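You operate a simulated robot arm through the tools that you are given. There is no shell and no other tool.

The job below is to be done with a simulated robot arm. You get a single attempt, and the scene is never put back.

Task
Drain the beaker, press the sample can and put it in the white tray that the display names.
Fine: blue lever open to 0 ML and shut again before you press; red lever DOWN, then UP; slide OUT to reach the can.

The check looks at the end state, three seconds after you hand in, the way a careful person would. Anything else that was tipped, shoved, dropped, spilled or broken makes it a failure.

Robot
A 7-joint arm with a fingered hand, fixed in place. Base frame: the origin is on the floor under the middle of its stand, x ahead of it, y to its left, z up; the work surface is at about z = 780. Units: mm, degrees, N and s.
With the tool pointing down near the work surface it reaches from about 180 to 640 mm from the base axis. Its first joint turns from -115.0 to 115.0 degrees. Payload 3.1 kg.
The tool frame sits at the grasp point between the pads (the TCP): z along the fingers, y along the line on which they close. The tips reach 22 mm beyond it. The gripper opens to 112 mm; its body begins 60 mm behind the TCP. The gripper is a hand of 3 fingers: y runs from the thumb to the fingers, the wrist lies at [0, 0, -218] in the tool frame.
Orientation is that of the tool frame in the base frame, as a unit quaternion [x, y, z, w]. With the fingers straight down and closing along the base's y, the tool's x points along the base's -x, its y along +y and its z along -z.

Tools
- The arm moves only by the tool move_arm. Its argument "steps" is a list of rows, each a list of 6 numbers: the shift along the base's x, y, z in units of 150 mm (1.0 is 150 mm), then the turn, a rotation vector about the base's x, y, z in units of 60 degrees (1.0 is 60 degrees). In form: [[x, y, z, rx, ry, rz], ...]. A call has 1 to 20 rows; each row is the pose to reach, as a shift and turn from the pose commanded when the call began. A call with a number of a shift or a turn outside -1 to 1 is refused whole. A row lasts 0.2 s, in which the tool goes at most 50 mm and 8.6 degrees; a call with a longer step from one row to the next is refused whole. A pose out of reach is approached as far as the arm can. The call stops where the force on the tool passes 40 N (or 10 N more than at its start, if that is more) or the arm is blocked; 0.2 s more then pass. In this call time passes only in rows, and 0.2 s behind the last. The reply holds the time, the measured pose of the TCP, the force on the tool along the base axes, the opening and the grip force, in the units named above and with some noise, with the torque about the TCP (base axes, N m) and any sound that the robot's microphone picked up.
- Cameras (640 x 400 px; columns grow to the right, rows downward): "scene" is fixed at [395.6, -643.5, 1519.2]; the picture's right is [0.99, -0.15, 0.00], its down [-0.10, -0.66, -0.75] and it looks along [0.11, 0.74, -0.67] (base axes); focal length 348 px, centre (320, 200). "wrist" rides on the gripper at [66, 3, -80] in the tool frame; the picture's right is [-0.05, 1.00, 0.00], its down [-0.77, -0.04, -0.64] and it looks along [-0.64, -0.03, 0.77] (tool axes); focal length 275 px, centre (320, 200). There is no depth. A picture from a camera that has moved, and an enlarged one, comes with that camera's place and axes in the base frame and with its lens. The place of the scene camera against the robot may be out by one fixed shift of up to 12 mm in any direction.
- camera(camera): a new picture of that camera. No time passes.
- lift_body(by): slides the trunk up (or, below 0, down) by that many mm; the arm rides with it, the base frame stays. It gives what a move gives, with no picture.
- finger_targets(finger1, finger2, thumb_bend): sets how far each is bent, from 0 (flat) to 1 (curled in); at 0.3 the hand is open as for a grip, at 0.7 the pads meet at the TCP. One left out holds its place. A second passes; each finger stops where it meets its share of the squeeze, and holds until it gets a number again. It is the only way to open and close the hand. It gives what a move gives, with no picture; readings hold the bend of each and the force on the fingers (four entries, about 0 where the hand has none), thumb and palm.
- close_up(camera, box): a new picture of the part [left, top, right, bottom] of that camera's present view, enlarged. No time passes.
- hand_in(): hands the job in; it is judged then, once.

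Nothing tells you positions but the pictures and the camera data. Unless the task says otherwise, let go and move clear before handing in.

The tools are called by a JSON object that holds its "api" and its "payload". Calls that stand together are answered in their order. move_arm: Moves the arm, as the interface text tells. Its arguments: {"type":"object","properties":{"steps":{"type":"array"}},"required":["steps"]} The other tools are called the same way: lift_body (by) moves the trunk up or down; finger_targets (finger1, finger2, thumb_bend) moves the fingers one by one; camera (camera) takes a picture; close_up (camera, box) takes an enlarged picture of a part of a camera's view; hand_in () hands the job in.

At the start:

```text
t: 0.0
tcp_pos: [487.7, -129.1, 1235.7]
tcp_rot: [0.001, 1.0, -0.001, 0.001]
ft_force: [-0.2, -0.1, 0.5]
ft_torque: [-0.02, 0.01, 0.03]
gripper_width: 111.9
gripper_force: 0.1
shape: jaw
bend: [0.3, 0.3, 0.3]
finger forces: [0.0, 0.1, 0.0, 0.0, 0.0, 0.0]
trunk travel left (down, up): [-750.0, 240.0]
```

scene: 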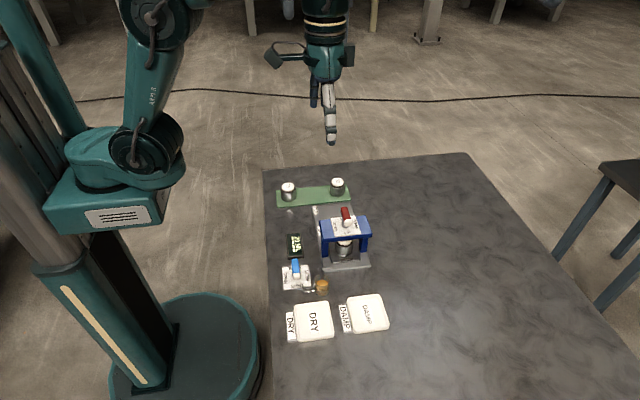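
wrist: 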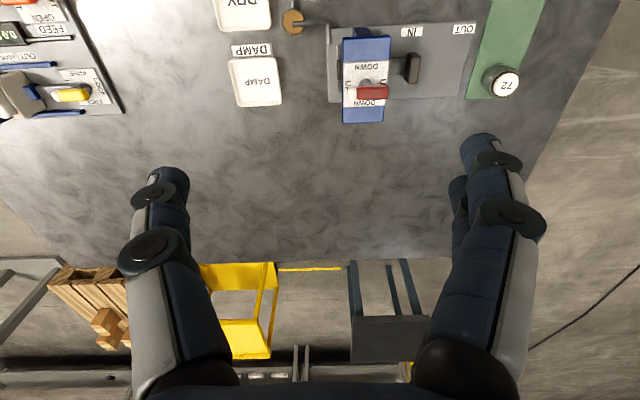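

I see a table with a blue press, red lever, a display, a blue lever with a beaker, two trays (DRY and DAMP) and cans on a green mat. I'll look closer before moving anything.

{"api": "close_up", "payload": {"camera": "scene", "box": [260, 160, 420, 260]}}

{"api": "close_up", "payload": {"camera": "scene", "box": [260, 220, 420, 350]}}

{"api": "close_up", "payload": {"camera": "wrist", "box": [300, 0, 560, 140]}}

{"api": "close_up", "payload": {"camera": "wrist", "box": [0, 0, 320, 140]}}

```text
4.00 times, centred on (340, 210) of scene
camera zoom: at [395.6, -643.5, 1519.2], right [0.99, -0.15, 0.0], down [-0.1, -0.66, -0.75], along [0.11, 0.74, -0.67], focal length 1392 px, centre (240, 160)
```

zoom: 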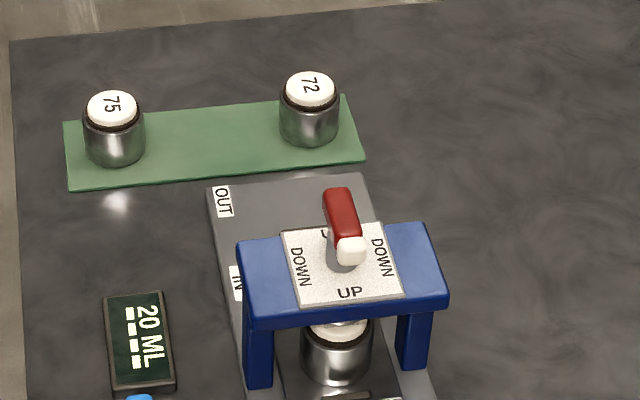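

```text
3.08 times, centred on (340, 285) of scene
camera zoom: at [395.6, -643.5, 1519.2], right [0.99, -0.15, 0.0], down [-0.1, -0.66, -0.75], along [0.11, 0.74, -0.67], focal length 1071 px, centre (258, -62)
```

zoom: 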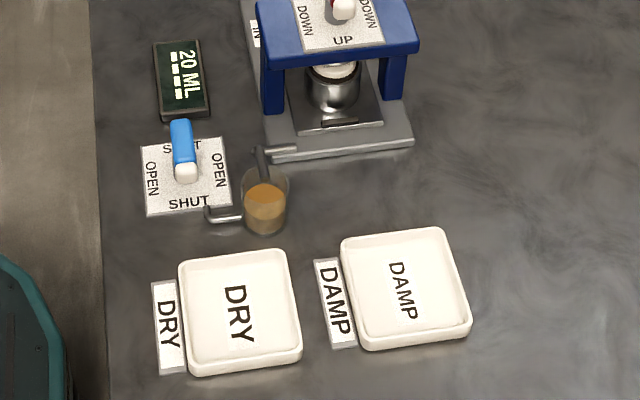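

```text
2.46 times, centred on (430, 70) of wrist
camera zoom: at [422.8, -126.3, 1316.1], right [0.05, 1.0, 0.0], down [0.77, -0.04, 0.64], along [0.64, -0.03, -0.77], focal length 678 px, centre (49, 520)
```

zoom: 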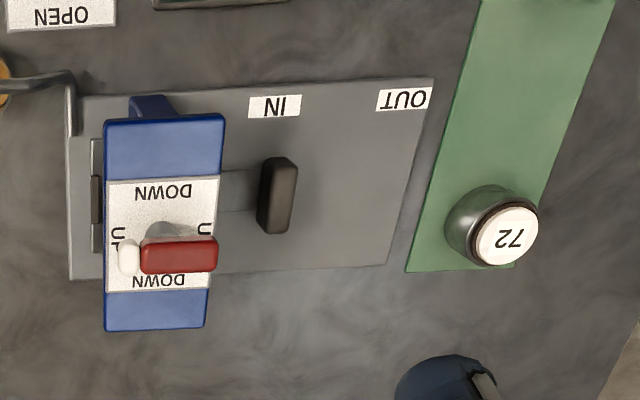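

```text
2.00 times, centred on (160, 70) of wrist
camera zoom: at [422.8, -126.3, 1316.1], right [0.05, 1.0, 0.0], down [0.77, -0.04, 0.64], along [0.64, -0.03, -0.77], focal length 551 px, centre (640, 460)
```

zoom: 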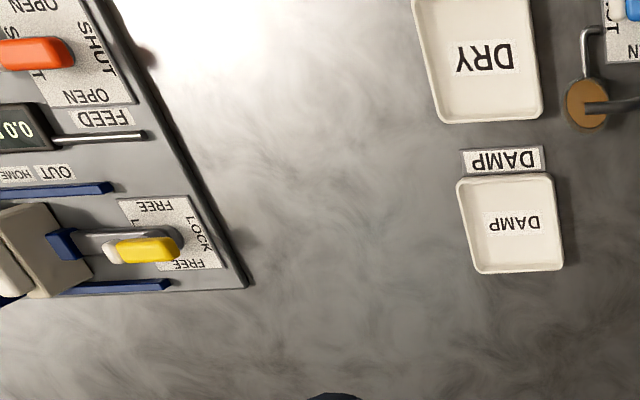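

The blue valve lever looks to be near (420, -117, 815) and the red press lever near (556, -64, 925), both with the white tip towards -y. The slide handle is near (553, 20). I'll lower the trunk and look closer with the wrist camera.

{"api": "lift_body", "payload": {"by": -200}}

```text
t: 2.2
tcp_pos: [488.7, -129.1, 1035.5]
tcp_rot: [0.001, 1.0, -0.001, 0.0]
ft_force: [-0.5, 0.9, 0.9]
ft_torque: [0.02, 0.04, 0.0]
gripper_width: 111.9
gripper_force: 0.0
shape: jaw
bend: [0.3, 0.3, 0.3]
finger forces: [0.0, 0.0, 0.0, 0.0, 0.0, 0.0]
trunk travel left (down, up): [-550.0, 440.0]
```

The hand is now at z≈1035, well above the press. I'll take pictures from here.

{"api": "camera", "payload": {"camera": "wrist"}}

{"api": "camera", "payload": {"camera": "scene"}}

```text
taken
camera wrist: at [422.7, -126.3, 1116.1], right [0.05, 1.0, 0.0], down [0.77, -0.04, 0.64], along [0.64, -0.03, -0.77], focal length 275 px, centre (320, 200)
```

wrist: 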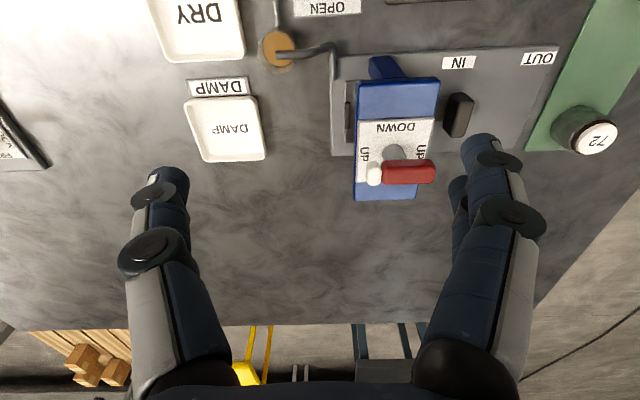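

```text
taken
```

scene: 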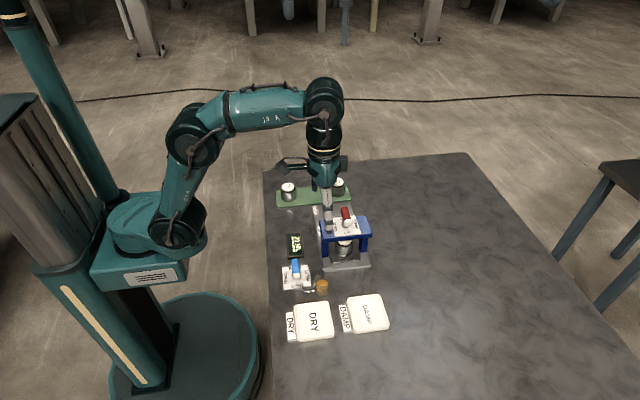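

I can see the press and trays from here; the blue lever is behind the top edge of the view. I'll move back toward the base to look at it from above.

{"api": "move_arm", "payload": {"steps": [[-0.25, 0.03, 0, 0, 0, 0], [-0.5, 0.06, 0, 0, 0, 0], [-0.75, 0.08, -0.1, 0, 0, 0], [-0.85, 0.08, -0.25, 0, 0, 0]]}}

{"api": "camera", "payload": {"camera": "wrist"}}

```text
t: 3.2
tcp_pos: [360.5, -117.4, 999.5]
tcp_rot: [0.001, 1.0, -0.001, 0.0]
ft_force: [-0.2, 0.3, 0.5]
ft_torque: [-0.03, 0.01, 0.0]
gripper_width: 112.0
gripper_force: 0.0
shape: jaw
bend: [0.3, 0.3, 0.3]
finger forces: [0.1, 0.1, 0.0, 0.0, 0.0, 0.0]
trunk travel left (down, up): [-550.0, 440.0]
```

```text
taken
camera wrist: at [295.3, -114.3, 1079.3], right [0.05, 1.0, 0.0], down [0.77, -0.04, 0.64], along [0.64, -0.03, -0.77], focal length 275 px, centre (320, 200)
```

wrist: 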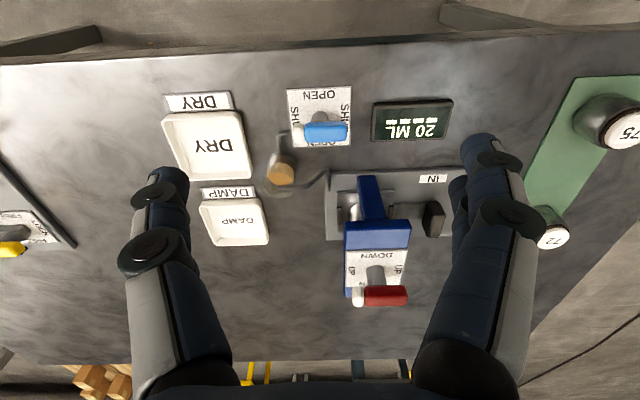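

{"api": "close_up", "payload": {"camera": "wrist", "box": [260, 70, 460, 195]}}

{"api": "close_up", "payload": {"camera": "wrist", "box": [310, 155, 470, 315]}}

{"api": "close_up", "payload": {"camera": "scene", "box": [270, 225, 370, 300]}}

```text
3.20 times, centred on (360, 132) of wrist
camera zoom: at [295.3, -114.3, 1079.3], right [0.05, 1.0, 0.0], down [0.77, -0.04, 0.64], along [0.64, -0.03, -0.77], focal length 881 px, centre (192, 416)
```

zoom: 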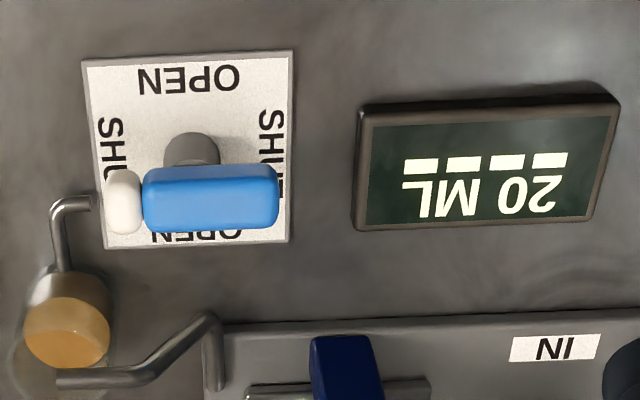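

```text
2.50 times, centred on (390, 235) of wrist
camera zoom: at [295.3, -114.3, 1079.3], right [0.05, 1.0, 0.0], down [0.77, -0.04, 0.64], along [0.64, -0.03, -0.77], focal length 688 px, centre (145, 112)
```

zoom: 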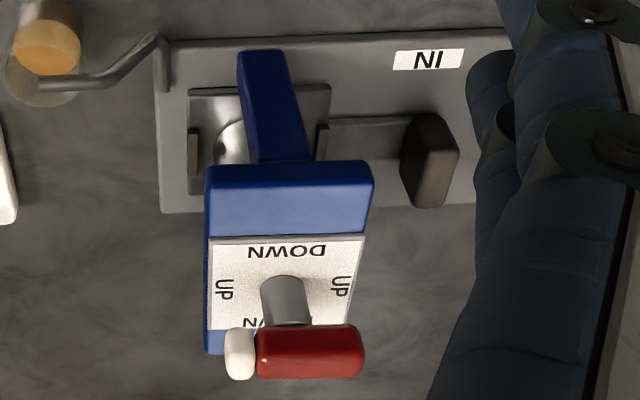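

```text
5.33 times, centred on (320, 262) of scene
camera zoom: at [395.6, -643.5, 1519.2], right [0.99, -0.15, 0.0], down [-0.1, -0.66, -0.75], along [0.11, 0.74, -0.67], focal length 1856 px, centre (320, -133)
```

zoom: 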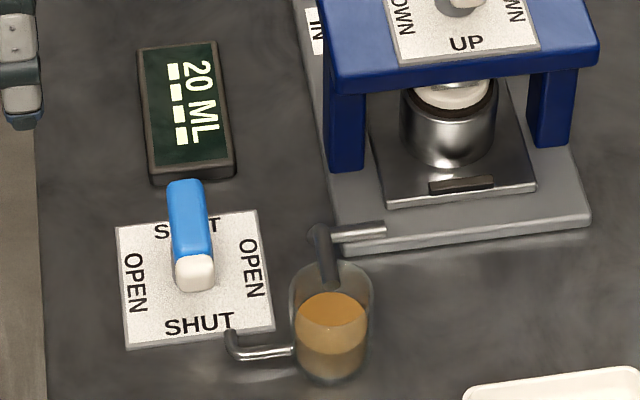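

The blue lever's post is at about (420, -120), with its bar running along y at z≈822; the beaker is at about (478, -175). I'll turn the hand +90° about z so the thumb goes on the +x side and the fingers close across the bar.

{"api": "move_arm", "payload": {"steps": [[0.07, 0, 0, 0, 0, 0.125], [0.14, 0, 0, 0, 0, 0.25], [0.2, 0, 0, 0, 0, 0.375], [0.27, 0, 0, 0, 0, 0.5], [0.34, -0.01, 0, 0, 0, 0.625], [0.397, -0.017, 0, 0, 0, 0.75]]}}

{"api": "move_arm", "payload": {"steps": [[0, 0, 0, 0, 0, 0.125], [0, 0, 0, 0, 0, 0.25], [0, 0, 0, 0, 0, 0.375], [0, 0, 0, 0, 0, 0.5], [0, 0, 0, 0, 0, 0.625], [0, 0, 0, 0, 0, 0.75]]}}

{"api": "camera", "payload": {"camera": "wrist"}}

{"api": "camera", "payload": {"camera": "scene"}}

```text
t: 4.6
tcp_pos: [420.4, -118.7, 998.0]
tcp_rot: [-0.382, 0.924, -0.001, 0.002]
ft_force: [0.0, -0.4, -0.3]
ft_torque: [-0.01, -0.04, -0.02]
gripper_width: 112.0
gripper_force: 0.1
shape: jaw
bend: [0.3, 0.3, 0.3]
finger forces: [0.0, 0.0, 0.0, 0.0, 0.1, 0.0]
trunk travel left (down, up): [-550.0, 440.0]
```

```text
t: 6.0
tcp_pos: [405.1, -101.6, 985.9]
tcp_rot: [-0.699, 0.715, -0.002, 0.0]
ft_force: [-0.8, 1.3, 0.2]
ft_torque: [-0.06, -0.02, 0.06]
gripper_width: 112.1
gripper_force: 0.0
shape: jaw
bend: [0.3, 0.3, 0.3]
finger forces: [0.0, 0.1, 0.0, 0.0, 0.1, 0.1]
out of reach, approached as far as the arm can: row 6
trunk travel left (down, up): [-550.0, 440.0]
```

```text
taken
camera wrist: at [401.1, -168.9, 1066.3], right [-1.0, 0.07, 0.0], down [0.05, 0.77, 0.64], along [0.05, 0.63, -0.77], focal length 275 px, centre (320, 200)
```

wrist: 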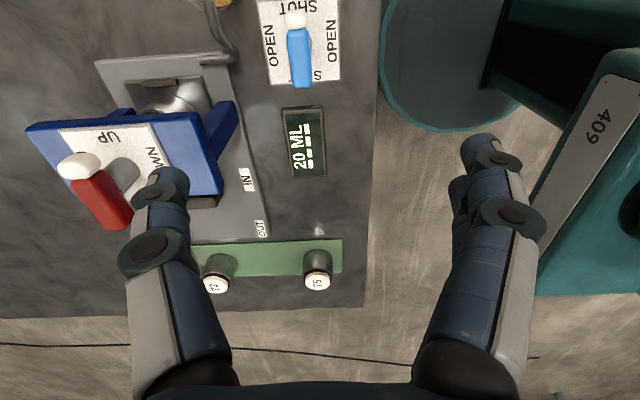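

```text
taken
```

scene: 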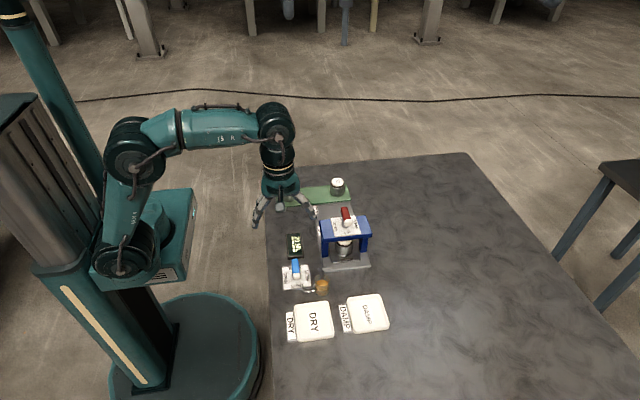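

The +90° turn runs into a joint limit at this spot, so I'll go the other way to -90°, with the thumb on the -x side and the two fingers on the +x side. I'll do that up high, keeping the fingers half closed so they stay clear of the beaker.

{"api": "move_arm", "payload": {"steps": [[0, 0, 0, 0, 0, -0.125], [0, 0, 0, 0, 0, -0.25], [0, 0, 0, 0, 0, -0.375], [0, 0, 0, 0, 0, -0.5], [0, 0, 0, 0, 0, -0.625], [0, 0, 0, 0, 0, -0.75], [0, 0, 0, 0, 0, -0.875], [0, 0, 0, 0, 0, -1.0]]}}

{"api": "move_arm", "payload": {"steps": [[0, 0, 0, 0, 0, -0.125], [0, 0, 0, 0, 0, -0.25], [0, 0, 0, 0, 0, -0.375], [0, 0, 0, 0, 0, -0.5], [0, 0, 0, 0, 0, -0.625], [0, 0, 0, 0, 0, -0.75], [0, 0, 0, 0, 0, -0.875], [0, 0, 0, 0, 0, -1.0]]}}

{"api": "move_arm", "payload": {"steps": [[0, 0, 0, 0, 0, -0.125], [0, 0, 0, 0, 0, -0.25], [0, 0, 0, 0, 0, -0.375], [0, 0, 0, 0, 0, -0.5], [0, 0, 0, 0, 0, -0.625], [0, 0, 0, 0, 0, -0.75], [0, 0, 0, 0, 0, -0.875], [0, 0, 0, 0, 0, -1.0]]}}

{"api": "finger_targets", "payload": {"finger1": 0.5, "finger2": 0.5, "thumb_bend": 0.5}}

{"api": "camera", "payload": {"camera": "wrist"}}

{"api": "camera", "payload": {"camera": "scene"}}

```text
t: 7.8
tcp_pos: [407.0, -104.1, 985.7]
tcp_rot: [-0.256, 0.967, -0.001, 0.001]
ft_force: [0.4, 0.0, -0.1]
ft_torque: [0.01, 0.0, -0.01]
gripper_width: 112.1
gripper_force: 0.0
shape: jaw
bend: [0.3, 0.3, 0.3]
finger forces: [0.0, 0.0, 0.0, 0.0, 0.0, 0.0]
trunk travel left (down, up): [-550.0, 440.0]
```

```text
t: 9.6
tcp_pos: [407.4, -101.9, 985.9]
tcp_rot: [0.261, 0.965, 0.0, -0.001]
ft_force: [-0.2, -0.6, -0.4]
ft_torque: [-0.01, -0.02, -0.01]
gripper_width: 111.8
gripper_force: 0.0
shape: jaw
bend: [0.3, 0.3, 0.3]
finger forces: [0.0, 0.0, 0.0, 0.0, 0.1, 0.1]
trunk travel left (down, up): [-550.0, 440.0]
```

```text
t: 11.4
tcp_pos: [408.1, -104.3, 986.0]
tcp_rot: [0.709, 0.705, -0.002, 0.001]
ft_force: [0.8, 1.5, -0.5]
ft_torque: [0.03, 0.01, 0.0]
gripper_width: 111.9
gripper_force: 0.2
shape: jaw
bend: [0.3, 0.3, 0.3]
finger forces: [0.0, 0.0, 0.0, 0.0, 0.0, 0.1]
trunk travel left (down, up): [-550.0, 440.0]
```

```text
t: 12.4
tcp_pos: [408.4, -103.2, 986.1]
tcp_rot: [0.707, 0.707, -0.001, 0.0]
ft_force: [0.0, 0.3, 0.6]
ft_torque: [0.01, 0.01, -0.04]
gripper_width: 55.8
gripper_force: 0.0
shape: fingers
bend: [0.5, 0.5, 0.5]
finger forces: [0.0, 0.0, 0.0, 0.0, 0.0, 0.0]
trunk travel left (down, up): [-550.0, 440.0]
```

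```text
taken
camera wrist: at [411.1, -37.8, 1066.2], right [1.0, -0.05, 0.0], down [-0.04, -0.77, 0.64], along [-0.03, -0.64, -0.77], focal length 275 px, centre (320, 200)
```

wrist: 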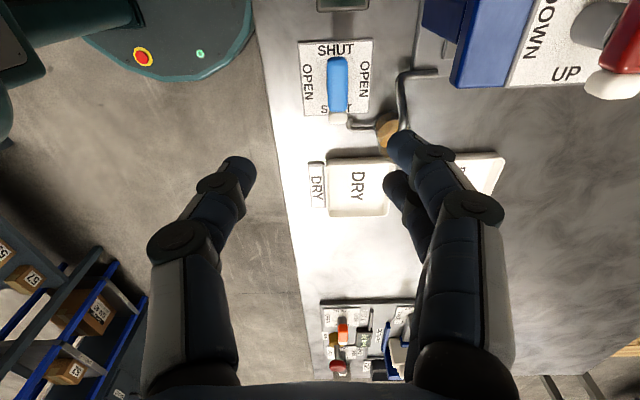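

```text
taken
```

scene: 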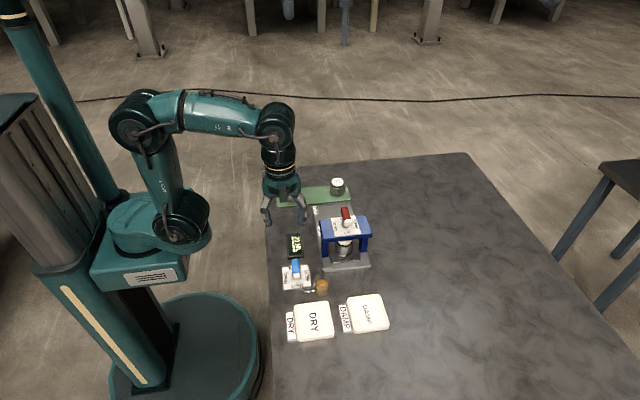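

The hand is now at -90° with a 56 mm opening. I'll zoom in to fix the lever and beaker positions from this view.

{"api": "close_up", "payload": {"camera": "wrist", "box": [290, 30, 450, 160]}}

```text
3.08 times, centred on (370, 95) of wrist
camera zoom: at [411.1, -37.8, 1066.2], right [1.0, -0.05, 0.0], down [-0.04, -0.77, 0.64], along [-0.03, -0.64, -0.77], focal length 847 px, centre (166, 523)
```

zoom: 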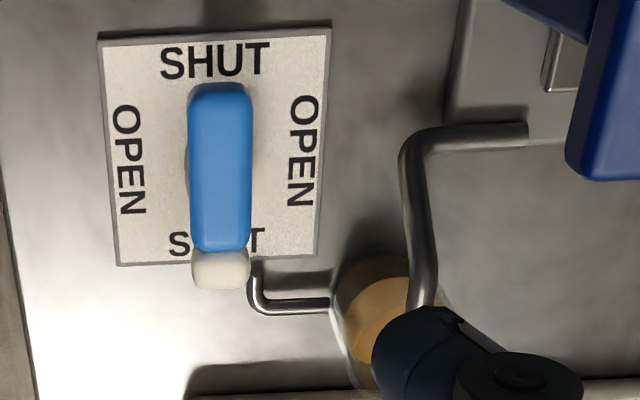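

The lever pivot is at about (421.5, -118.5), and a pipe elbow sits close by at about (480, -115, 800). I'll narrow the opening to about 39 mm and come down above the lever to check alignment.

{"api": "finger_targets", "payload": {"finger1": 0.56, "finger2": 0.56, "thumb_bend": 0.56}}

{"api": "move_arm", "payload": {"steps": [[0.04, -0.05, -0.1, 0, 0, 0], [0.089, -0.1, -0.3, 0, 0, 0], [0.089, -0.1, -0.5, 0, 0, 0], [0.089, -0.1, -0.7, 0, 0, 0], [0.089, -0.1, -0.76, 0, 0, 0]]}}

{"api": "camera", "payload": {"camera": "wrist"}}

{"api": "close_up", "payload": {"camera": "scene", "box": [240, 190, 400, 310]}}

```text
t: 13.4
tcp_pos: [407.8, -103.7, 987.4]
tcp_rot: [0.708, 0.707, -0.001, 0.0]
ft_force: [0.1, 0.4, 0.0]
ft_torque: [-0.01, 0.0, -0.01]
gripper_width: 38.7
gripper_force: 0.0
shape: fingers
bend: [0.56, 0.56, 0.56]
finger forces: [0.1, 0.0, 0.1, 0.1, 0.0, 0.0]
trunk travel left (down, up): [-550.0, 440.0]
```

```text
t: 14.6
tcp_pos: [419.4, -118.7, 872.1]
tcp_rot: [0.708, 0.707, 0.0, 0.0]
ft_force: [0.1, -0.6, 0.8]
ft_torque: [-0.02, 0.03, 0.0]
gripper_width: 38.9
gripper_force: 0.0
shape: fingers
bend: [0.56, 0.56, 0.56]
finger forces: [0.0, 0.0, 0.0, 0.1, 0.0, 0.0]
trunk travel left (down, up): [-550.0, 440.0]
```

```text
taken
camera wrist: at [423.0, -53.6, 952.5], right [1.0, -0.05, 0.0], down [-0.04, -0.77, 0.64], along [-0.03, -0.64, -0.77], focal length 275 px, centre (320, 200)
```

wrist: 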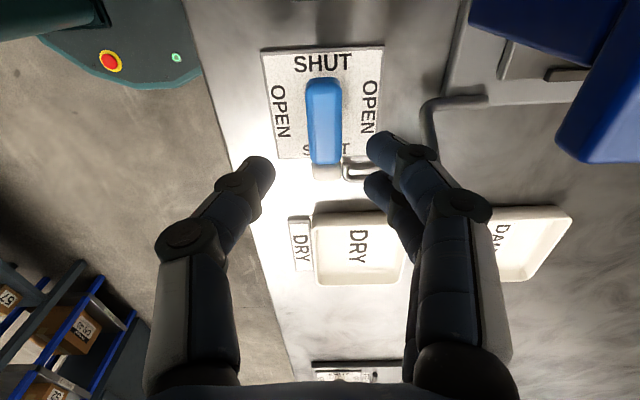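

```text
3.33 times, centred on (320, 250) of scene
camera zoom: at [395.6, -643.5, 1519.2], right [0.99, -0.15, 0.0], down [-0.1, -0.66, -0.75], along [0.11, 0.74, -0.67], focal length 1160 px, centre (320, 33)
```

zoom: 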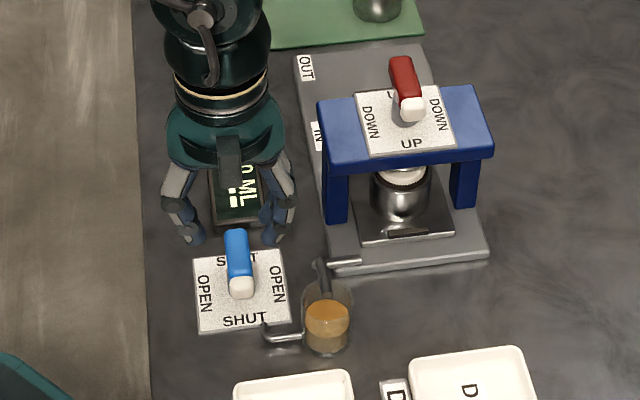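

The lever sits between the thumb and the fingers as intended. I'll descend to grip height.

{"api": "move_arm", "payload": {"steps": [[0.005, 0.005, -0.1, 0, 0, 0], [0.008, 0.008, -0.2, 0, 0, 0], [0.01, 0.01, -0.3, 0, 0, 0]]}}

{"api": "close_up", "payload": {"camera": "scene", "box": [250, 220, 370, 310]}}

{"api": "close_up", "payload": {"camera": "wrist", "box": [220, 60, 460, 210]}}

```text
t: 15.4
tcp_pos: [421.7, -117.3, 827.6]
tcp_rot: [0.708, 0.707, -0.001, 0.0]
ft_force: [0.2, 0.2, 0.6]
ft_torque: [0.0, 0.03, -0.01]
gripper_width: 38.5
gripper_force: 0.0
shape: fingers
bend: [0.56, 0.56, 0.56]
finger forces: [0.0, 0.1, 0.0, 0.0, 0.0, 0.0]
trunk travel left (down, up): [-550.0, 440.0]
```

```text
4.44 times, centred on (310, 265) of scene
camera zoom: at [395.6, -643.5, 1519.2], right [0.99, -0.15, 0.0], down [-0.1, -0.66, -0.75], along [0.11, 0.74, -0.67], focal length 1547 px, centre (364, -89)
```

zoom: 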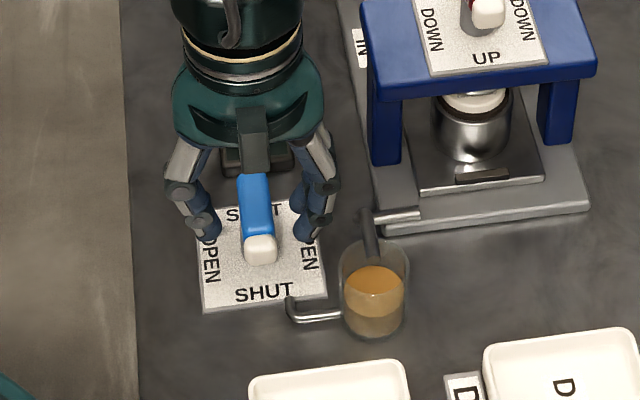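

```text
2.67 times, centred on (340, 135) of wrist
camera zoom: at [425.5, -51.8, 907.8], right [1.0, -0.05, 0.0], down [-0.04, -0.77, 0.64], along [-0.03, -0.64, -0.77], focal length 734 px, centre (267, 373)
```

zoom: 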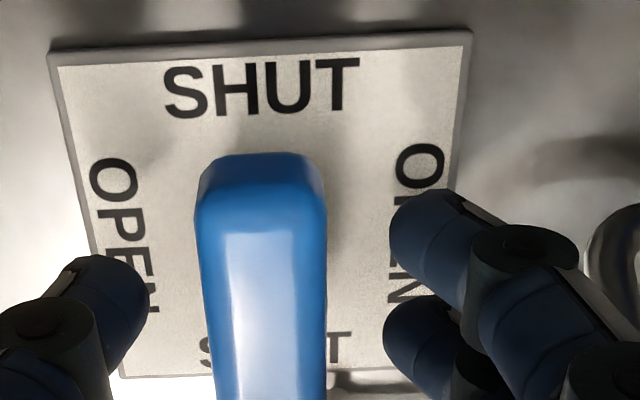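

The bar sits cleanly between the thumb and the fingers. I'll close on it.

{"api": "finger_targets", "payload": {"finger1": 0.68, "finger2": 0.68, "thumb_bend": 0.68}}

```text
t: 16.4
tcp_pos: [421.8, -117.0, 827.5]
tcp_rot: [0.708, 0.706, -0.001, 0.0]
ft_force: [0.9, -0.2, -1.9]
ft_torque: [0.01, 0.02, 0.0]
gripper_width: 15.1
gripper_force: 4.2
shape: fingers
bend: [0.64, 0.64, 0.66]
finger forces: [2.2, 2.2, 0.0, 0.1, 3.3, 0.0]
trunk travel left (down, up): [-550.0, 440.0]
```

The fingers have a light grip on the bar. I'll start turning +15° about z to check that it yields.

{"api": "move_arm", "payload": {"steps": [[0.002, 0, 0, 0, 0, 0.08], [0.004, 0, 0, 0, 0, 0.16], [0.005, 0, 0, 0, 0, 0.25]]}}

{"api": "close_up", "payload": {"camera": "scene", "box": [250, 220, 370, 310]}}

```text
t: 17.2
tcp_pos: [422.8, -117.8, 827.2]
tcp_rot: [0.609, 0.793, -0.001, -0.001]
ft_force: [-0.8, -1.6, -0.2]
ft_torque: [-0.05, 0.0, -0.05]
gripper_width: 16.2
gripper_force: 4.4
shape: fingers
bend: [0.64, 0.65, 0.66]
finger forces: [2.4, 1.5, 0.0, 0.1, 4.3, 0.1]
trunk travel left (down, up): [-550.0, 440.0]
```

```text
4.44 times, centred on (310, 265) of scene
camera zoom: at [395.6, -643.5, 1519.2], right [0.99, -0.15, 0.0], down [-0.1, -0.66, -0.75], along [0.11, 0.74, -0.67], focal length 1547 px, centre (364, -89)
```

zoom: 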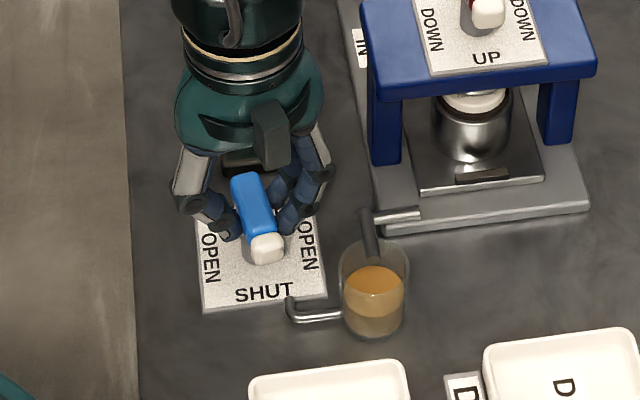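

The bar turns with the hand and the force stays small. I'll continue toward OPEN.

{"api": "move_arm", "payload": {"steps": [[0, 0, 0, 0, 0, 0.125], [0, 0, 0, 0, 0, 0.25], [0, 0, 0, 0, 0, 0.375], [0, 0, 0, 0, 0, 0.5], [0, 0, 0, 0, 0, 0.625], [0, 0, 0, 0, 0, 0.75]]}}

{"api": "close_up", "payload": {"camera": "scene", "box": [250, 220, 370, 310]}}

```text
t: 18.6
tcp_pos: [421.5, -118.1, 826.8]
tcp_rot: [0.258, 0.966, -0.002, 0.001]
ft_force: [-8.5, 0.3, 4.6]
ft_torque: [-0.08, 0.19, -0.09]
gripper_width: 16.4
gripper_force: 5.4
shape: fingers
bend: [0.65, 0.67, 0.66]
finger forces: [1.5, 0.6, 0.0, 0.0, 9.1, 0.1]
trunk travel left (down, up): [-550.0, 440.0]
```

```text
4.44 times, centred on (310, 265) of scene
camera zoom: at [395.6, -643.5, 1519.2], right [0.99, -0.15, 0.0], down [-0.1, -0.66, -0.75], along [0.11, 0.74, -0.67], focal length 1547 px, centre (364, -89)
```

zoom: 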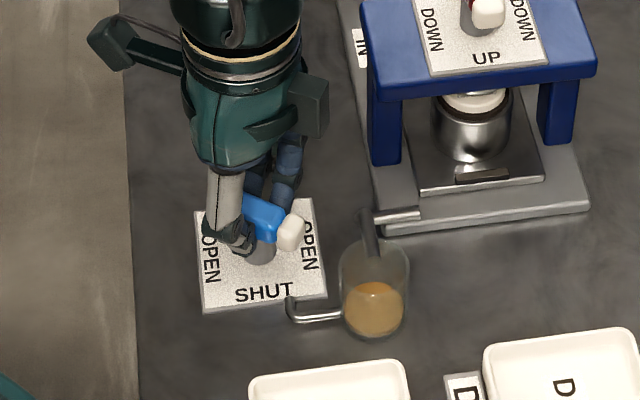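

The liquid level is dropping as the lever opens. I'll finish the quarter turn to OPEN, with a small centering correction.

{"api": "move_arm", "payload": {"steps": [[-0.005, -0.004, 0, 0, 0, 0.125], [-0.008, -0.008, 0, 0, 0, 0.25], [-0.01, -0.01, 0, 0, 0, 0.375], [-0.01, -0.01, 0, 0, 0, 0.5]]}}

{"api": "close_up", "payload": {"camera": "scene", "box": [250, 220, 370, 310]}}

{"api": "camera", "payload": {"camera": "wrist"}}

```text
t: 19.6
tcp_pos: [420.7, -118.9, 827.3]
tcp_rot: [0.0, 1.0, -0.001, 0.001]
ft_force: [-3.9, 0.2, 2.4]
ft_torque: [-0.06, 0.08, -0.07]
gripper_width: 16.7
gripper_force: 5.0
shape: fingers
bend: [0.65, 0.66, 0.66]
finger forces: [2.8, 1.5, 0.1, 0.0, 5.4, 0.0]
trunk travel left (down, up): [-550.0, 440.0]
```

```text
4.44 times, centred on (310, 265) of scene
camera zoom: at [395.6, -643.5, 1519.2], right [0.99, -0.15, 0.0], down [-0.1, -0.66, -0.75], along [0.11, 0.74, -0.67], focal length 1547 px, centre (364, -89)
```

zoom: 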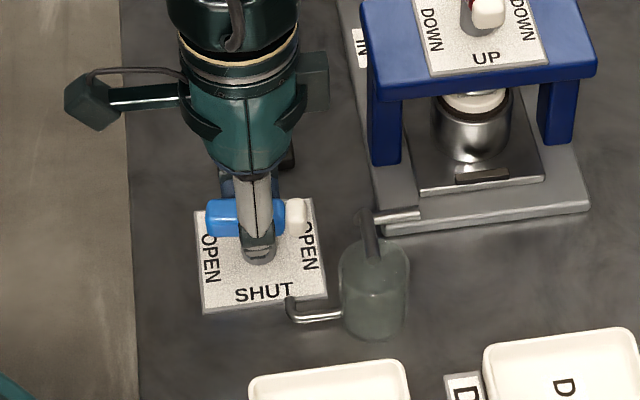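

```text
taken
camera wrist: at [354.2, -116.1, 907.2], right [0.05, 1.0, 0.0], down [0.77, -0.04, 0.64], along [0.64, -0.03, -0.77], focal length 275 px, centre (320, 200)
```

wrist: 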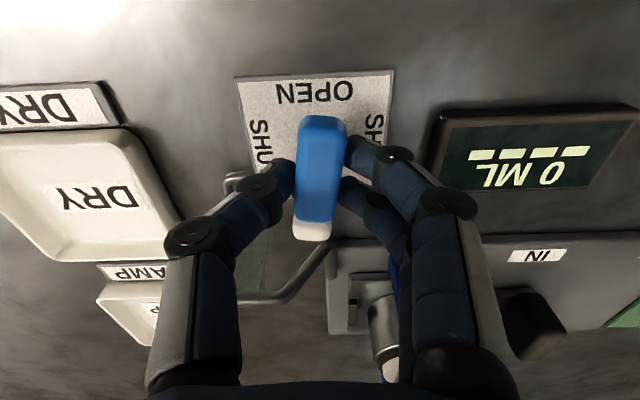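

The display reads 0 ML and the beaker is empty. I'll turn the lever back to SHUT.

{"api": "move_arm", "payload": {"steps": [[0, 0, 0, 0, 0, -0.125], [0, 0, 0, 0, 0, -0.25], [0, 0, 0, 0, 0, -0.375], [0, 0, 0, 0, 0, -0.5], [0, 0, 0, 0, 0, -0.625], [0, 0, 0, 0, 0, -0.75]]}}

{"api": "move_arm", "payload": {"steps": [[0.004, 0.003, 0, 0, 0, -0.125], [0.007, 0.006, 0, 0, 0, -0.25], [0.01, 0.008, 0, 0, 0, -0.375], [0.01, 0.01, 0, 0, 0, -0.5], [0.01, 0.01, 0, 0, 0, -0.625], [0.01, 0.01, 0, 0, 0, -0.75]]}}

{"api": "close_up", "payload": {"camera": "scene", "box": [250, 220, 370, 310]}}

{"api": "camera", "payload": {"camera": "wrist"}}

```text
t: 21.0
tcp_pos: [421.3, -119.3, 826.5]
tcp_rot: [0.385, 0.923, -0.001, 0.0]
ft_force: [2.0, -0.8, 2.4]
ft_torque: [-0.02, -0.04, 0.08]
gripper_width: 14.9
gripper_force: 4.5
shape: fingers
bend: [0.66, 0.65, 0.66]
finger forces: [2.0, 3.0, 0.0, 0.1, 4.3, 0.0]
trunk travel left (down, up): [-550.0, 440.0]
```

```text
t: 22.4
tcp_pos: [422.2, -117.6, 827.4]
tcp_rot: [0.709, 0.705, -0.001, 0.0]
ft_force: [-0.3, -2.6, 1.5]
ft_torque: [-0.05, -0.03, 0.02]
gripper_width: 14.7
gripper_force: 4.2
shape: fingers
bend: [0.66, 0.65, 0.66]
finger forces: [1.7, 2.8, 0.1, 0.0, 4.7, 0.1]
trunk travel left (down, up): [-550.0, 440.0]
```

```text
4.44 times, centred on (310, 265) of scene
camera zoom: at [395.6, -643.5, 1519.2], right [0.99, -0.15, 0.0], down [-0.1, -0.66, -0.75], along [0.11, 0.74, -0.67], focal length 1547 px, centre (364, -89)
```

zoom: 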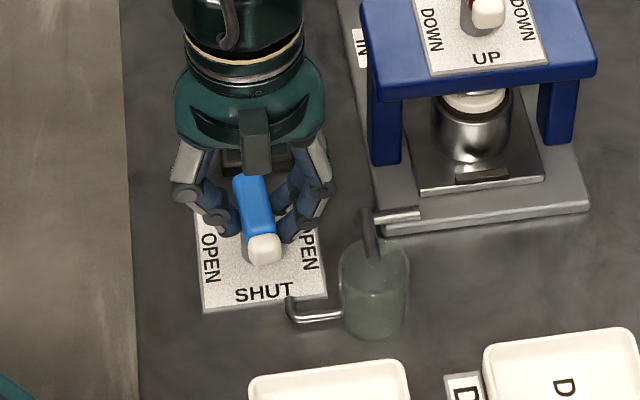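

```text
taken
camera wrist: at [426.4, -52.2, 906.9], right [1.0, -0.05, 0.0], down [-0.04, -0.77, 0.64], along [-0.03, -0.64, -0.77], focal length 275 px, centre (320, 200)
```

wrist: 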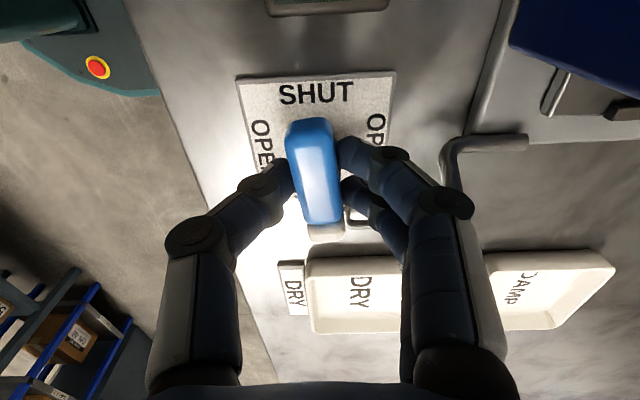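

The lever is still about 10° short of the SHUT alignment. I'll turn a little further.

{"api": "move_arm", "payload": {"steps": [[0, 0, 0, 0, 0, -0.1], [0, 0, 0, 0, 0, -0.2]]}}

{"api": "camera", "payload": {"camera": "wrist"}}

{"api": "close_up", "payload": {"camera": "scene", "box": [270, 245, 340, 295]}}

```text
t: 23.0
tcp_pos: [423.1, -116.6, 827.8]
tcp_rot: [0.778, 0.628, -0.001, -0.001]
ft_force: [-0.2, -3.7, 1.4]
ft_torque: [-0.09, -0.05, 0.08]
gripper_width: 14.2
gripper_force: 4.9
shape: fingers
bend: [0.66, 0.64, 0.66]
finger forces: [1.2, 4.1, 0.1, 0.0, 4.5, 0.0]
trunk travel left (down, up): [-550.0, 440.0]
```

```text
taken
camera wrist: at [439.9, -53.5, 907.1], right [0.97, -0.26, 0.0], down [-0.2, -0.75, 0.64], along [-0.16, -0.61, -0.77], focal length 275 px, centre (320, 200)
```

wrist: 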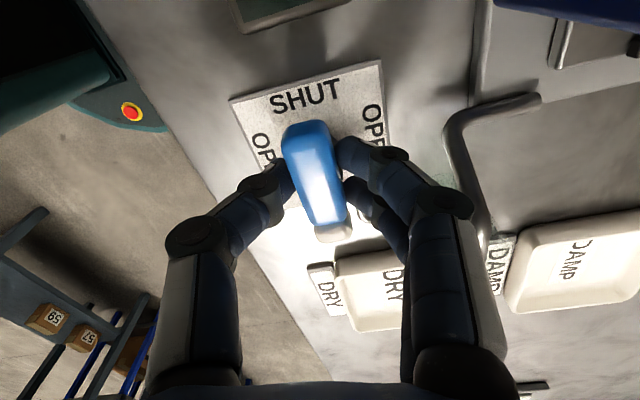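

```text
8.00 times, centred on (305, 270) of scene
camera zoom: at [395.6, -643.5, 1519.2], right [0.99, -0.15, 0.0], down [-0.1, -0.66, -0.75], along [0.11, 0.74, -0.67], focal length 2784 px, centre (440, -360)
```

zoom: 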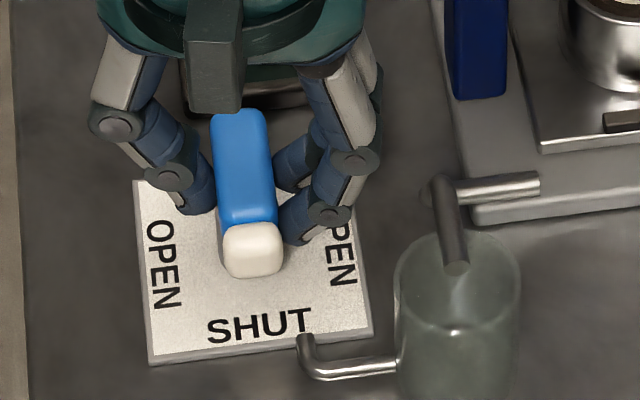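

The lever now lines up with SHUT as it did at the start. I'll open the fingers slightly and lift straight off.

{"api": "finger_targets", "payload": {"finger1": 0.57, "finger2": 0.57, "thumb_bend": 0.57}}

{"api": "close_up", "payload": {"camera": "scene", "box": [270, 245, 340, 295]}}

```text
t: 24.0
tcp_pos: [422.4, -116.7, 827.2]
tcp_rot: [0.778, 0.629, -0.001, 0.0]
ft_force: [-0.3, -1.2, -0.9]
ft_torque: [-0.02, -0.03, -0.03]
gripper_width: 37.5
gripper_force: 0.0
shape: fingers
bend: [0.56, 0.56, 0.56]
finger forces: [0.0, 0.1, 0.0, 0.0, 0.1, 0.0]
trunk travel left (down, up): [-550.0, 440.0]
```

```text
8.00 times, centred on (305, 270) of scene
camera zoom: at [395.6, -643.5, 1519.2], right [0.99, -0.15, 0.0], down [-0.1, -0.66, -0.75], along [0.11, 0.74, -0.67], focal length 2784 px, centre (440, -360)
```

zoom: 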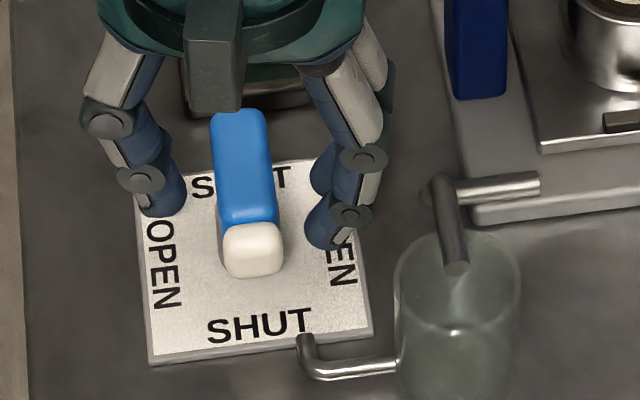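

The fingers are clear of the bar. I'll rise straight up and check that the display and lever are as I left them.

{"api": "move_arm", "payload": {"steps": [[0, 0, 0.15, 0, 0, 0], [0, 0, 0.35, 0, 0, 0], [0, 0, 0.6, 0, 0, 0.1], [0, 0, 0.85, 0, 0, 0.2], [0, 0, 1.0, 0, 0, 0.2]]}}

{"api": "camera", "payload": {"camera": "wrist"}}

{"api": "close_up", "payload": {"camera": "scene", "box": [260, 210, 380, 300]}}

```text
t: 25.2
tcp_pos: [422.8, -116.3, 976.6]
tcp_rot: [0.707, 0.707, -0.001, 0.0]
ft_force: [-0.7, -0.2, -0.3]
ft_torque: [0.01, -0.03, 0.02]
gripper_width: 37.6
gripper_force: 0.1
shape: fingers
bend: [0.56, 0.56, 0.56]
finger forces: [0.0, 0.0, 0.0, 0.1, 0.0, 0.0]
trunk travel left (down, up): [-550.0, 440.0]
```

```text
taken
camera wrist: at [426.2, -50.5, 1056.7], right [1.0, -0.05, 0.0], down [-0.04, -0.77, 0.64], along [-0.03, -0.64, -0.77], focal length 275 px, centre (320, 200)
```

wrist: 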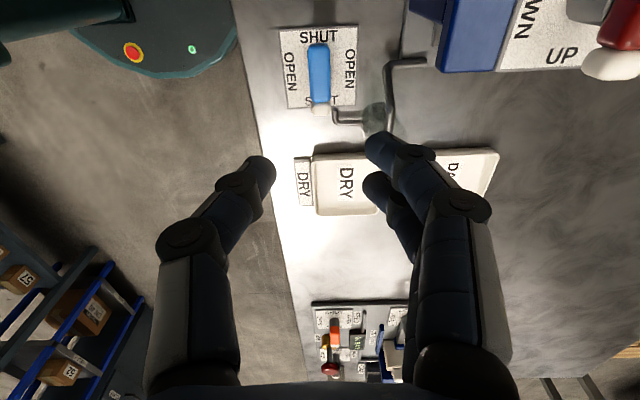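

```text
4.44 times, centred on (320, 255) of scene
camera zoom: at [395.6, -643.5, 1519.2], right [0.99, -0.15, 0.0], down [-0.1, -0.66, -0.75], along [0.11, 0.74, -0.67], focal length 1547 px, centre (320, -44)
```

zoom: 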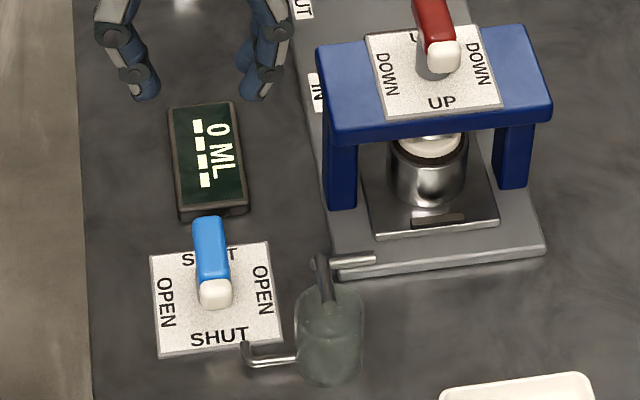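

The beaker is drained and the valve is shut, with the display at 0 ML. Next I'll move above the red lever near (556, -65), still at -90°.

{"api": "move_arm", "payload": {"steps": [[0.2, 0.08, 0.1, 0, 0, 0], [0.45, 0.17, 0.15, 0, 0, 0], [0.7, 0.26, 0.15, 0, 0, 0], [0.89, 0.345, 0.15, 0, 0, 0]]}}

{"api": "camera", "payload": {"camera": "wrist"}}

{"api": "close_up", "payload": {"camera": "scene", "box": [290, 160, 410, 270]}}

```text
t: 26.2
tcp_pos: [553.8, -64.9, 998.6]
tcp_rot: [0.708, 0.706, -0.002, -0.001]
ft_force: [0.7, -0.1, 0.2]
ft_torque: [0.03, 0.01, 0.0]
gripper_width: 38.1
gripper_force: 0.0
shape: fingers
bend: [0.56, 0.56, 0.56]
finger forces: [0.0, 0.0, 0.0, 0.0, 0.0, 0.0]
trunk travel left (down, up): [-550.0, 440.0]
```

```text
taken
camera wrist: at [558.6, 0.4, 1078.7], right [1.0, -0.05, 0.0], down [-0.04, -0.77, 0.64], along [-0.03, -0.64, -0.77], focal length 275 px, centre (320, 200)
```

wrist: 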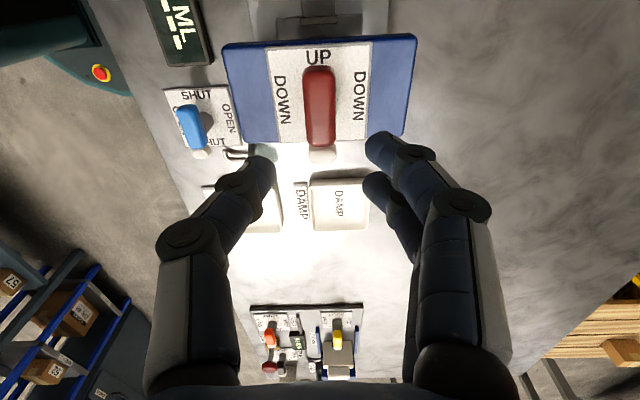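

```text
3.64 times, centred on (350, 215) of scene
camera zoom: at [395.6, -643.5, 1519.2], right [0.99, -0.15, 0.0], down [-0.1, -0.66, -0.75], along [0.11, 0.74, -0.67], focal length 1266 px, centre (211, 146)
```

zoom: 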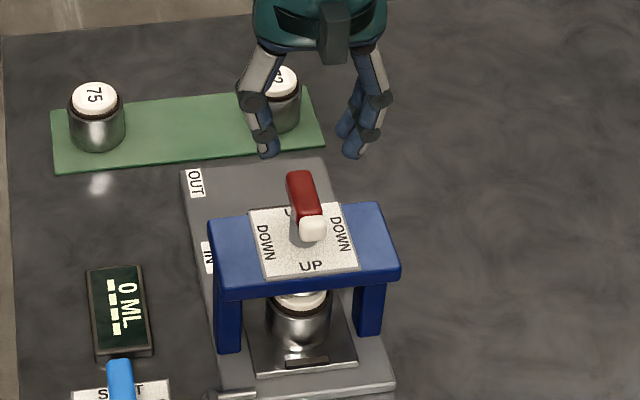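

The red bar is centered at about (556.5, -64), between the thumb and fingers. I'll descend onto it in steps.

{"api": "move_arm", "payload": {"steps": [[0.005, 0.003, -0.15, 0, 0, 0], [0.01, 0.005, -0.3, 0, 0, 0], [0.01, 0.005, -0.4, 0, 0, 0], [0.01, 0.005, -0.46, 0, 0, 0]]}}

{"api": "camera", "payload": {"camera": "wrist"}}

{"api": "close_up", "payload": {"camera": "scene", "box": [290, 160, 410, 270]}}

```text
t: 27.2
tcp_pos: [557.0, -62.2, 932.0]
tcp_rot: [0.708, 0.706, -0.002, 0.0]
ft_force: [0.0, -0.3, 0.0]
ft_torque: [-0.03, 0.0, 0.0]
gripper_width: 37.8
gripper_force: 0.0
shape: fingers
bend: [0.56, 0.56, 0.56]
finger forces: [0.1, 0.0, 0.1, 0.1, 0.0, 0.0]
trunk travel left (down, up): [-550.0, 440.0]
```

```text
taken
camera wrist: at [561.0, 3.1, 1011.2], right [1.0, -0.05, 0.0], down [-0.04, -0.77, 0.64], along [-0.03, -0.64, -0.77], focal length 275 px, centre (320, 200)
```

wrist: 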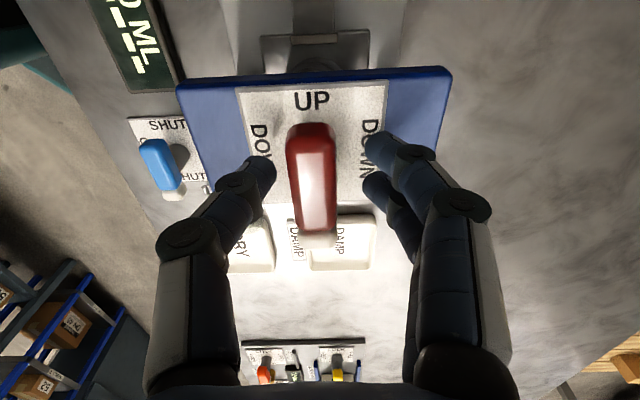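

```text
3.64 times, centred on (350, 215) of scene
camera zoom: at [395.6, -643.5, 1519.2], right [0.99, -0.15, 0.0], down [-0.1, -0.66, -0.75], along [0.11, 0.74, -0.67], focal length 1266 px, centre (211, 146)
```

zoom: 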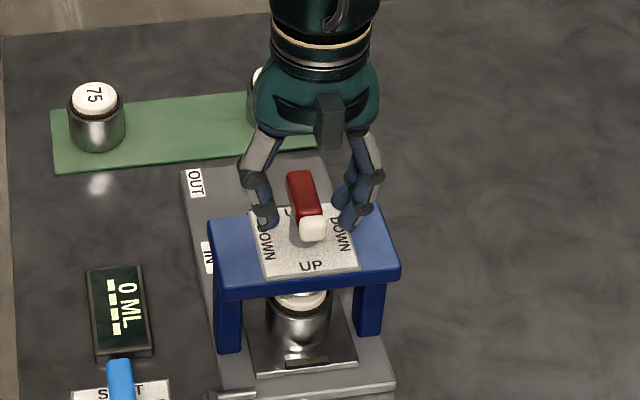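

I'm aligned over the red bar. I'll go down about 3 mm more and close on it.

{"api": "move_arm", "payload": {"steps": [[0, -0.008, -0.025, 0, 0, 0]]}}

{"api": "finger_targets", "payload": {"finger1": 0.68, "finger2": 0.68, "thumb_bend": 0.68}}

```text
t: 27.6
tcp_pos: [558.3, -65.2, 927.0]
tcp_rot: [0.707, 0.707, -0.001, 0.0]
ft_force: [-0.4, 0.1, 1.1]
ft_torque: [-0.03, 0.01, 0.0]
gripper_width: 37.5
gripper_force: 0.0
shape: fingers
bend: [0.56, 0.56, 0.56]
finger forces: [0.1, 0.0, 0.0, 0.0, 0.0, 0.0]
trunk travel left (down, up): [-550.0, 440.0]
```

```text
t: 28.6
tcp_pos: [557.1, -64.6, 927.4]
tcp_rot: [0.708, 0.706, -0.001, 0.0]
ft_force: [-5.3, 0.9, -2.6]
ft_torque: [0.0, 0.06, -0.03]
gripper_width: 15.5
gripper_force: 3.6
shape: fingers
bend: [0.67, 0.67, 0.65]
finger forces: [0.7, 0.8, 0.0, 0.0, 5.7, 0.0]
trunk travel left (down, up): [-550.0, 440.0]
```

The bar sits about 1.5 mm towards -x of my center. I'll correct for that and start turning.

{"api": "move_arm", "payload": {"steps": [[-0.01, 0, 0, 0, 0, 0.1], [-0.01, 0, 0, 0, 0, 0.22], [-0.01, 0, 0, 0, 0, 0.34], [-0.01, 0, 0, 0, 0, 0.46], [-0.01, 0, 0, 0, 0, 0.58], [-0.01, 0, 0, 0, 0, 0.7], [-0.01, 0, 0, 0, 0, 0.75]]}}

{"api": "close_up", "payload": {"camera": "scene", "box": [290, 180, 410, 270]}}

```text
t: 30.2
tcp_pos: [556.5, -64.9, 926.6]
tcp_rot: [0.383, 0.924, -0.001, 0.0]
ft_force: [1.5, -0.2, 0.5]
ft_torque: [0.01, -0.01, -0.08]
gripper_width: 17.5
gripper_force: 4.4
shape: fingers
bend: [0.64, 0.67, 0.66]
finger forces: [3.2, 1.5, 0.0, 0.0, 4.1, 0.0]
trunk travel left (down, up): [-550.0, 440.0]
```

```text
4.44 times, centred on (350, 225) of scene
camera zoom: at [395.6, -643.5, 1519.2], right [0.99, -0.15, 0.0], down [-0.1, -0.66, -0.75], along [0.11, 0.74, -0.67], focal length 1547 px, centre (187, 89)
```

zoom: 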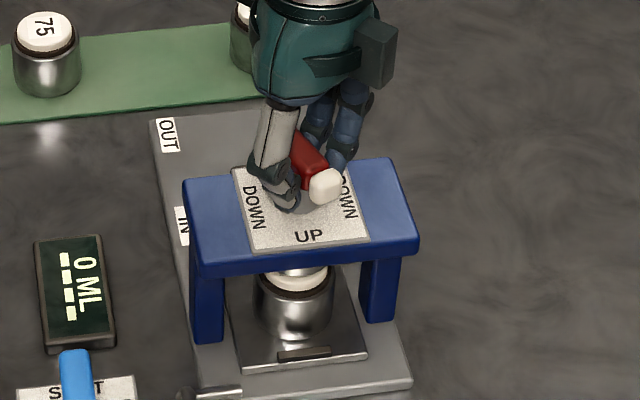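

The red lever turns smoothly with the hand. I'll continue to DOWN.

{"api": "move_arm", "payload": {"steps": [[0, 0, 0, 0, 0, 0.125], [0, 0, 0, 0, 0, 0.25], [0, 0, 0, 0, 0, 0.375], [0, 0, 0, 0, 0, 0.5], [0, 0, 0, 0, 0, 0.625], [0, 0, 0, 0, 0, 0.75], [0, 0, 0, 0, 0, 0.85]]}}

{"api": "close_up", "payload": {"camera": "scene", "box": [290, 180, 410, 270]}}

{"api": "camera", "payload": {"camera": "wrist"}}

```text
t: 31.8
tcp_pos: [555.8, -65.2, 928.2]
tcp_rot: [-0.052, 0.999, -0.001, 0.001]
ft_force: [0.2, 1.2, -4.2]
ft_torque: [0.01, -0.05, -0.08]
gripper_width: 17.7
gripper_force: 4.2
shape: fingers
bend: [0.64, 0.67, 0.66]
finger forces: [3.9, 1.2, 0.0, 0.0, 4.1, 0.0]
trunk travel left (down, up): [-550.0, 440.0]
```

```text
4.44 times, centred on (350, 225) of scene
camera zoom: at [395.6, -643.5, 1519.2], right [0.99, -0.15, 0.0], down [-0.1, -0.66, -0.75], along [0.11, 0.74, -0.67], focal length 1547 px, centre (187, 89)
```

zoom: 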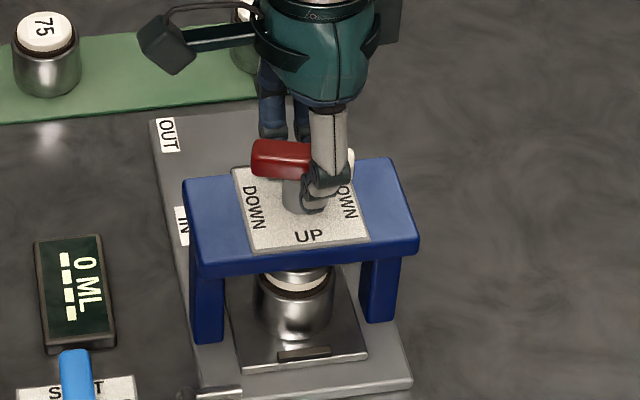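

```text
taken
camera wrist: at [490.6, -69.5, 1007.1], right [-0.06, 1.0, 0.0], down [0.77, 0.05, 0.64], along [0.64, 0.04, -0.77], focal length 275 px, centre (320, 200)
```

wrist: 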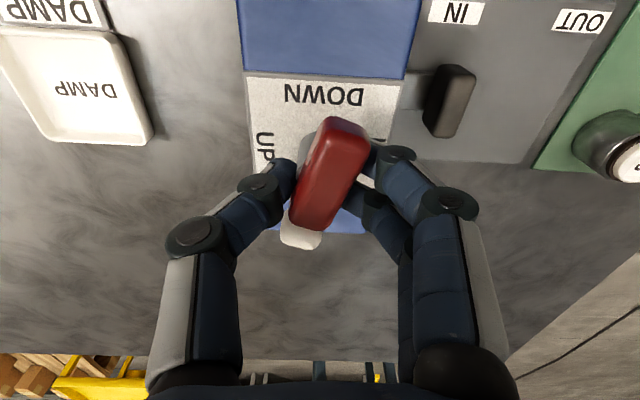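

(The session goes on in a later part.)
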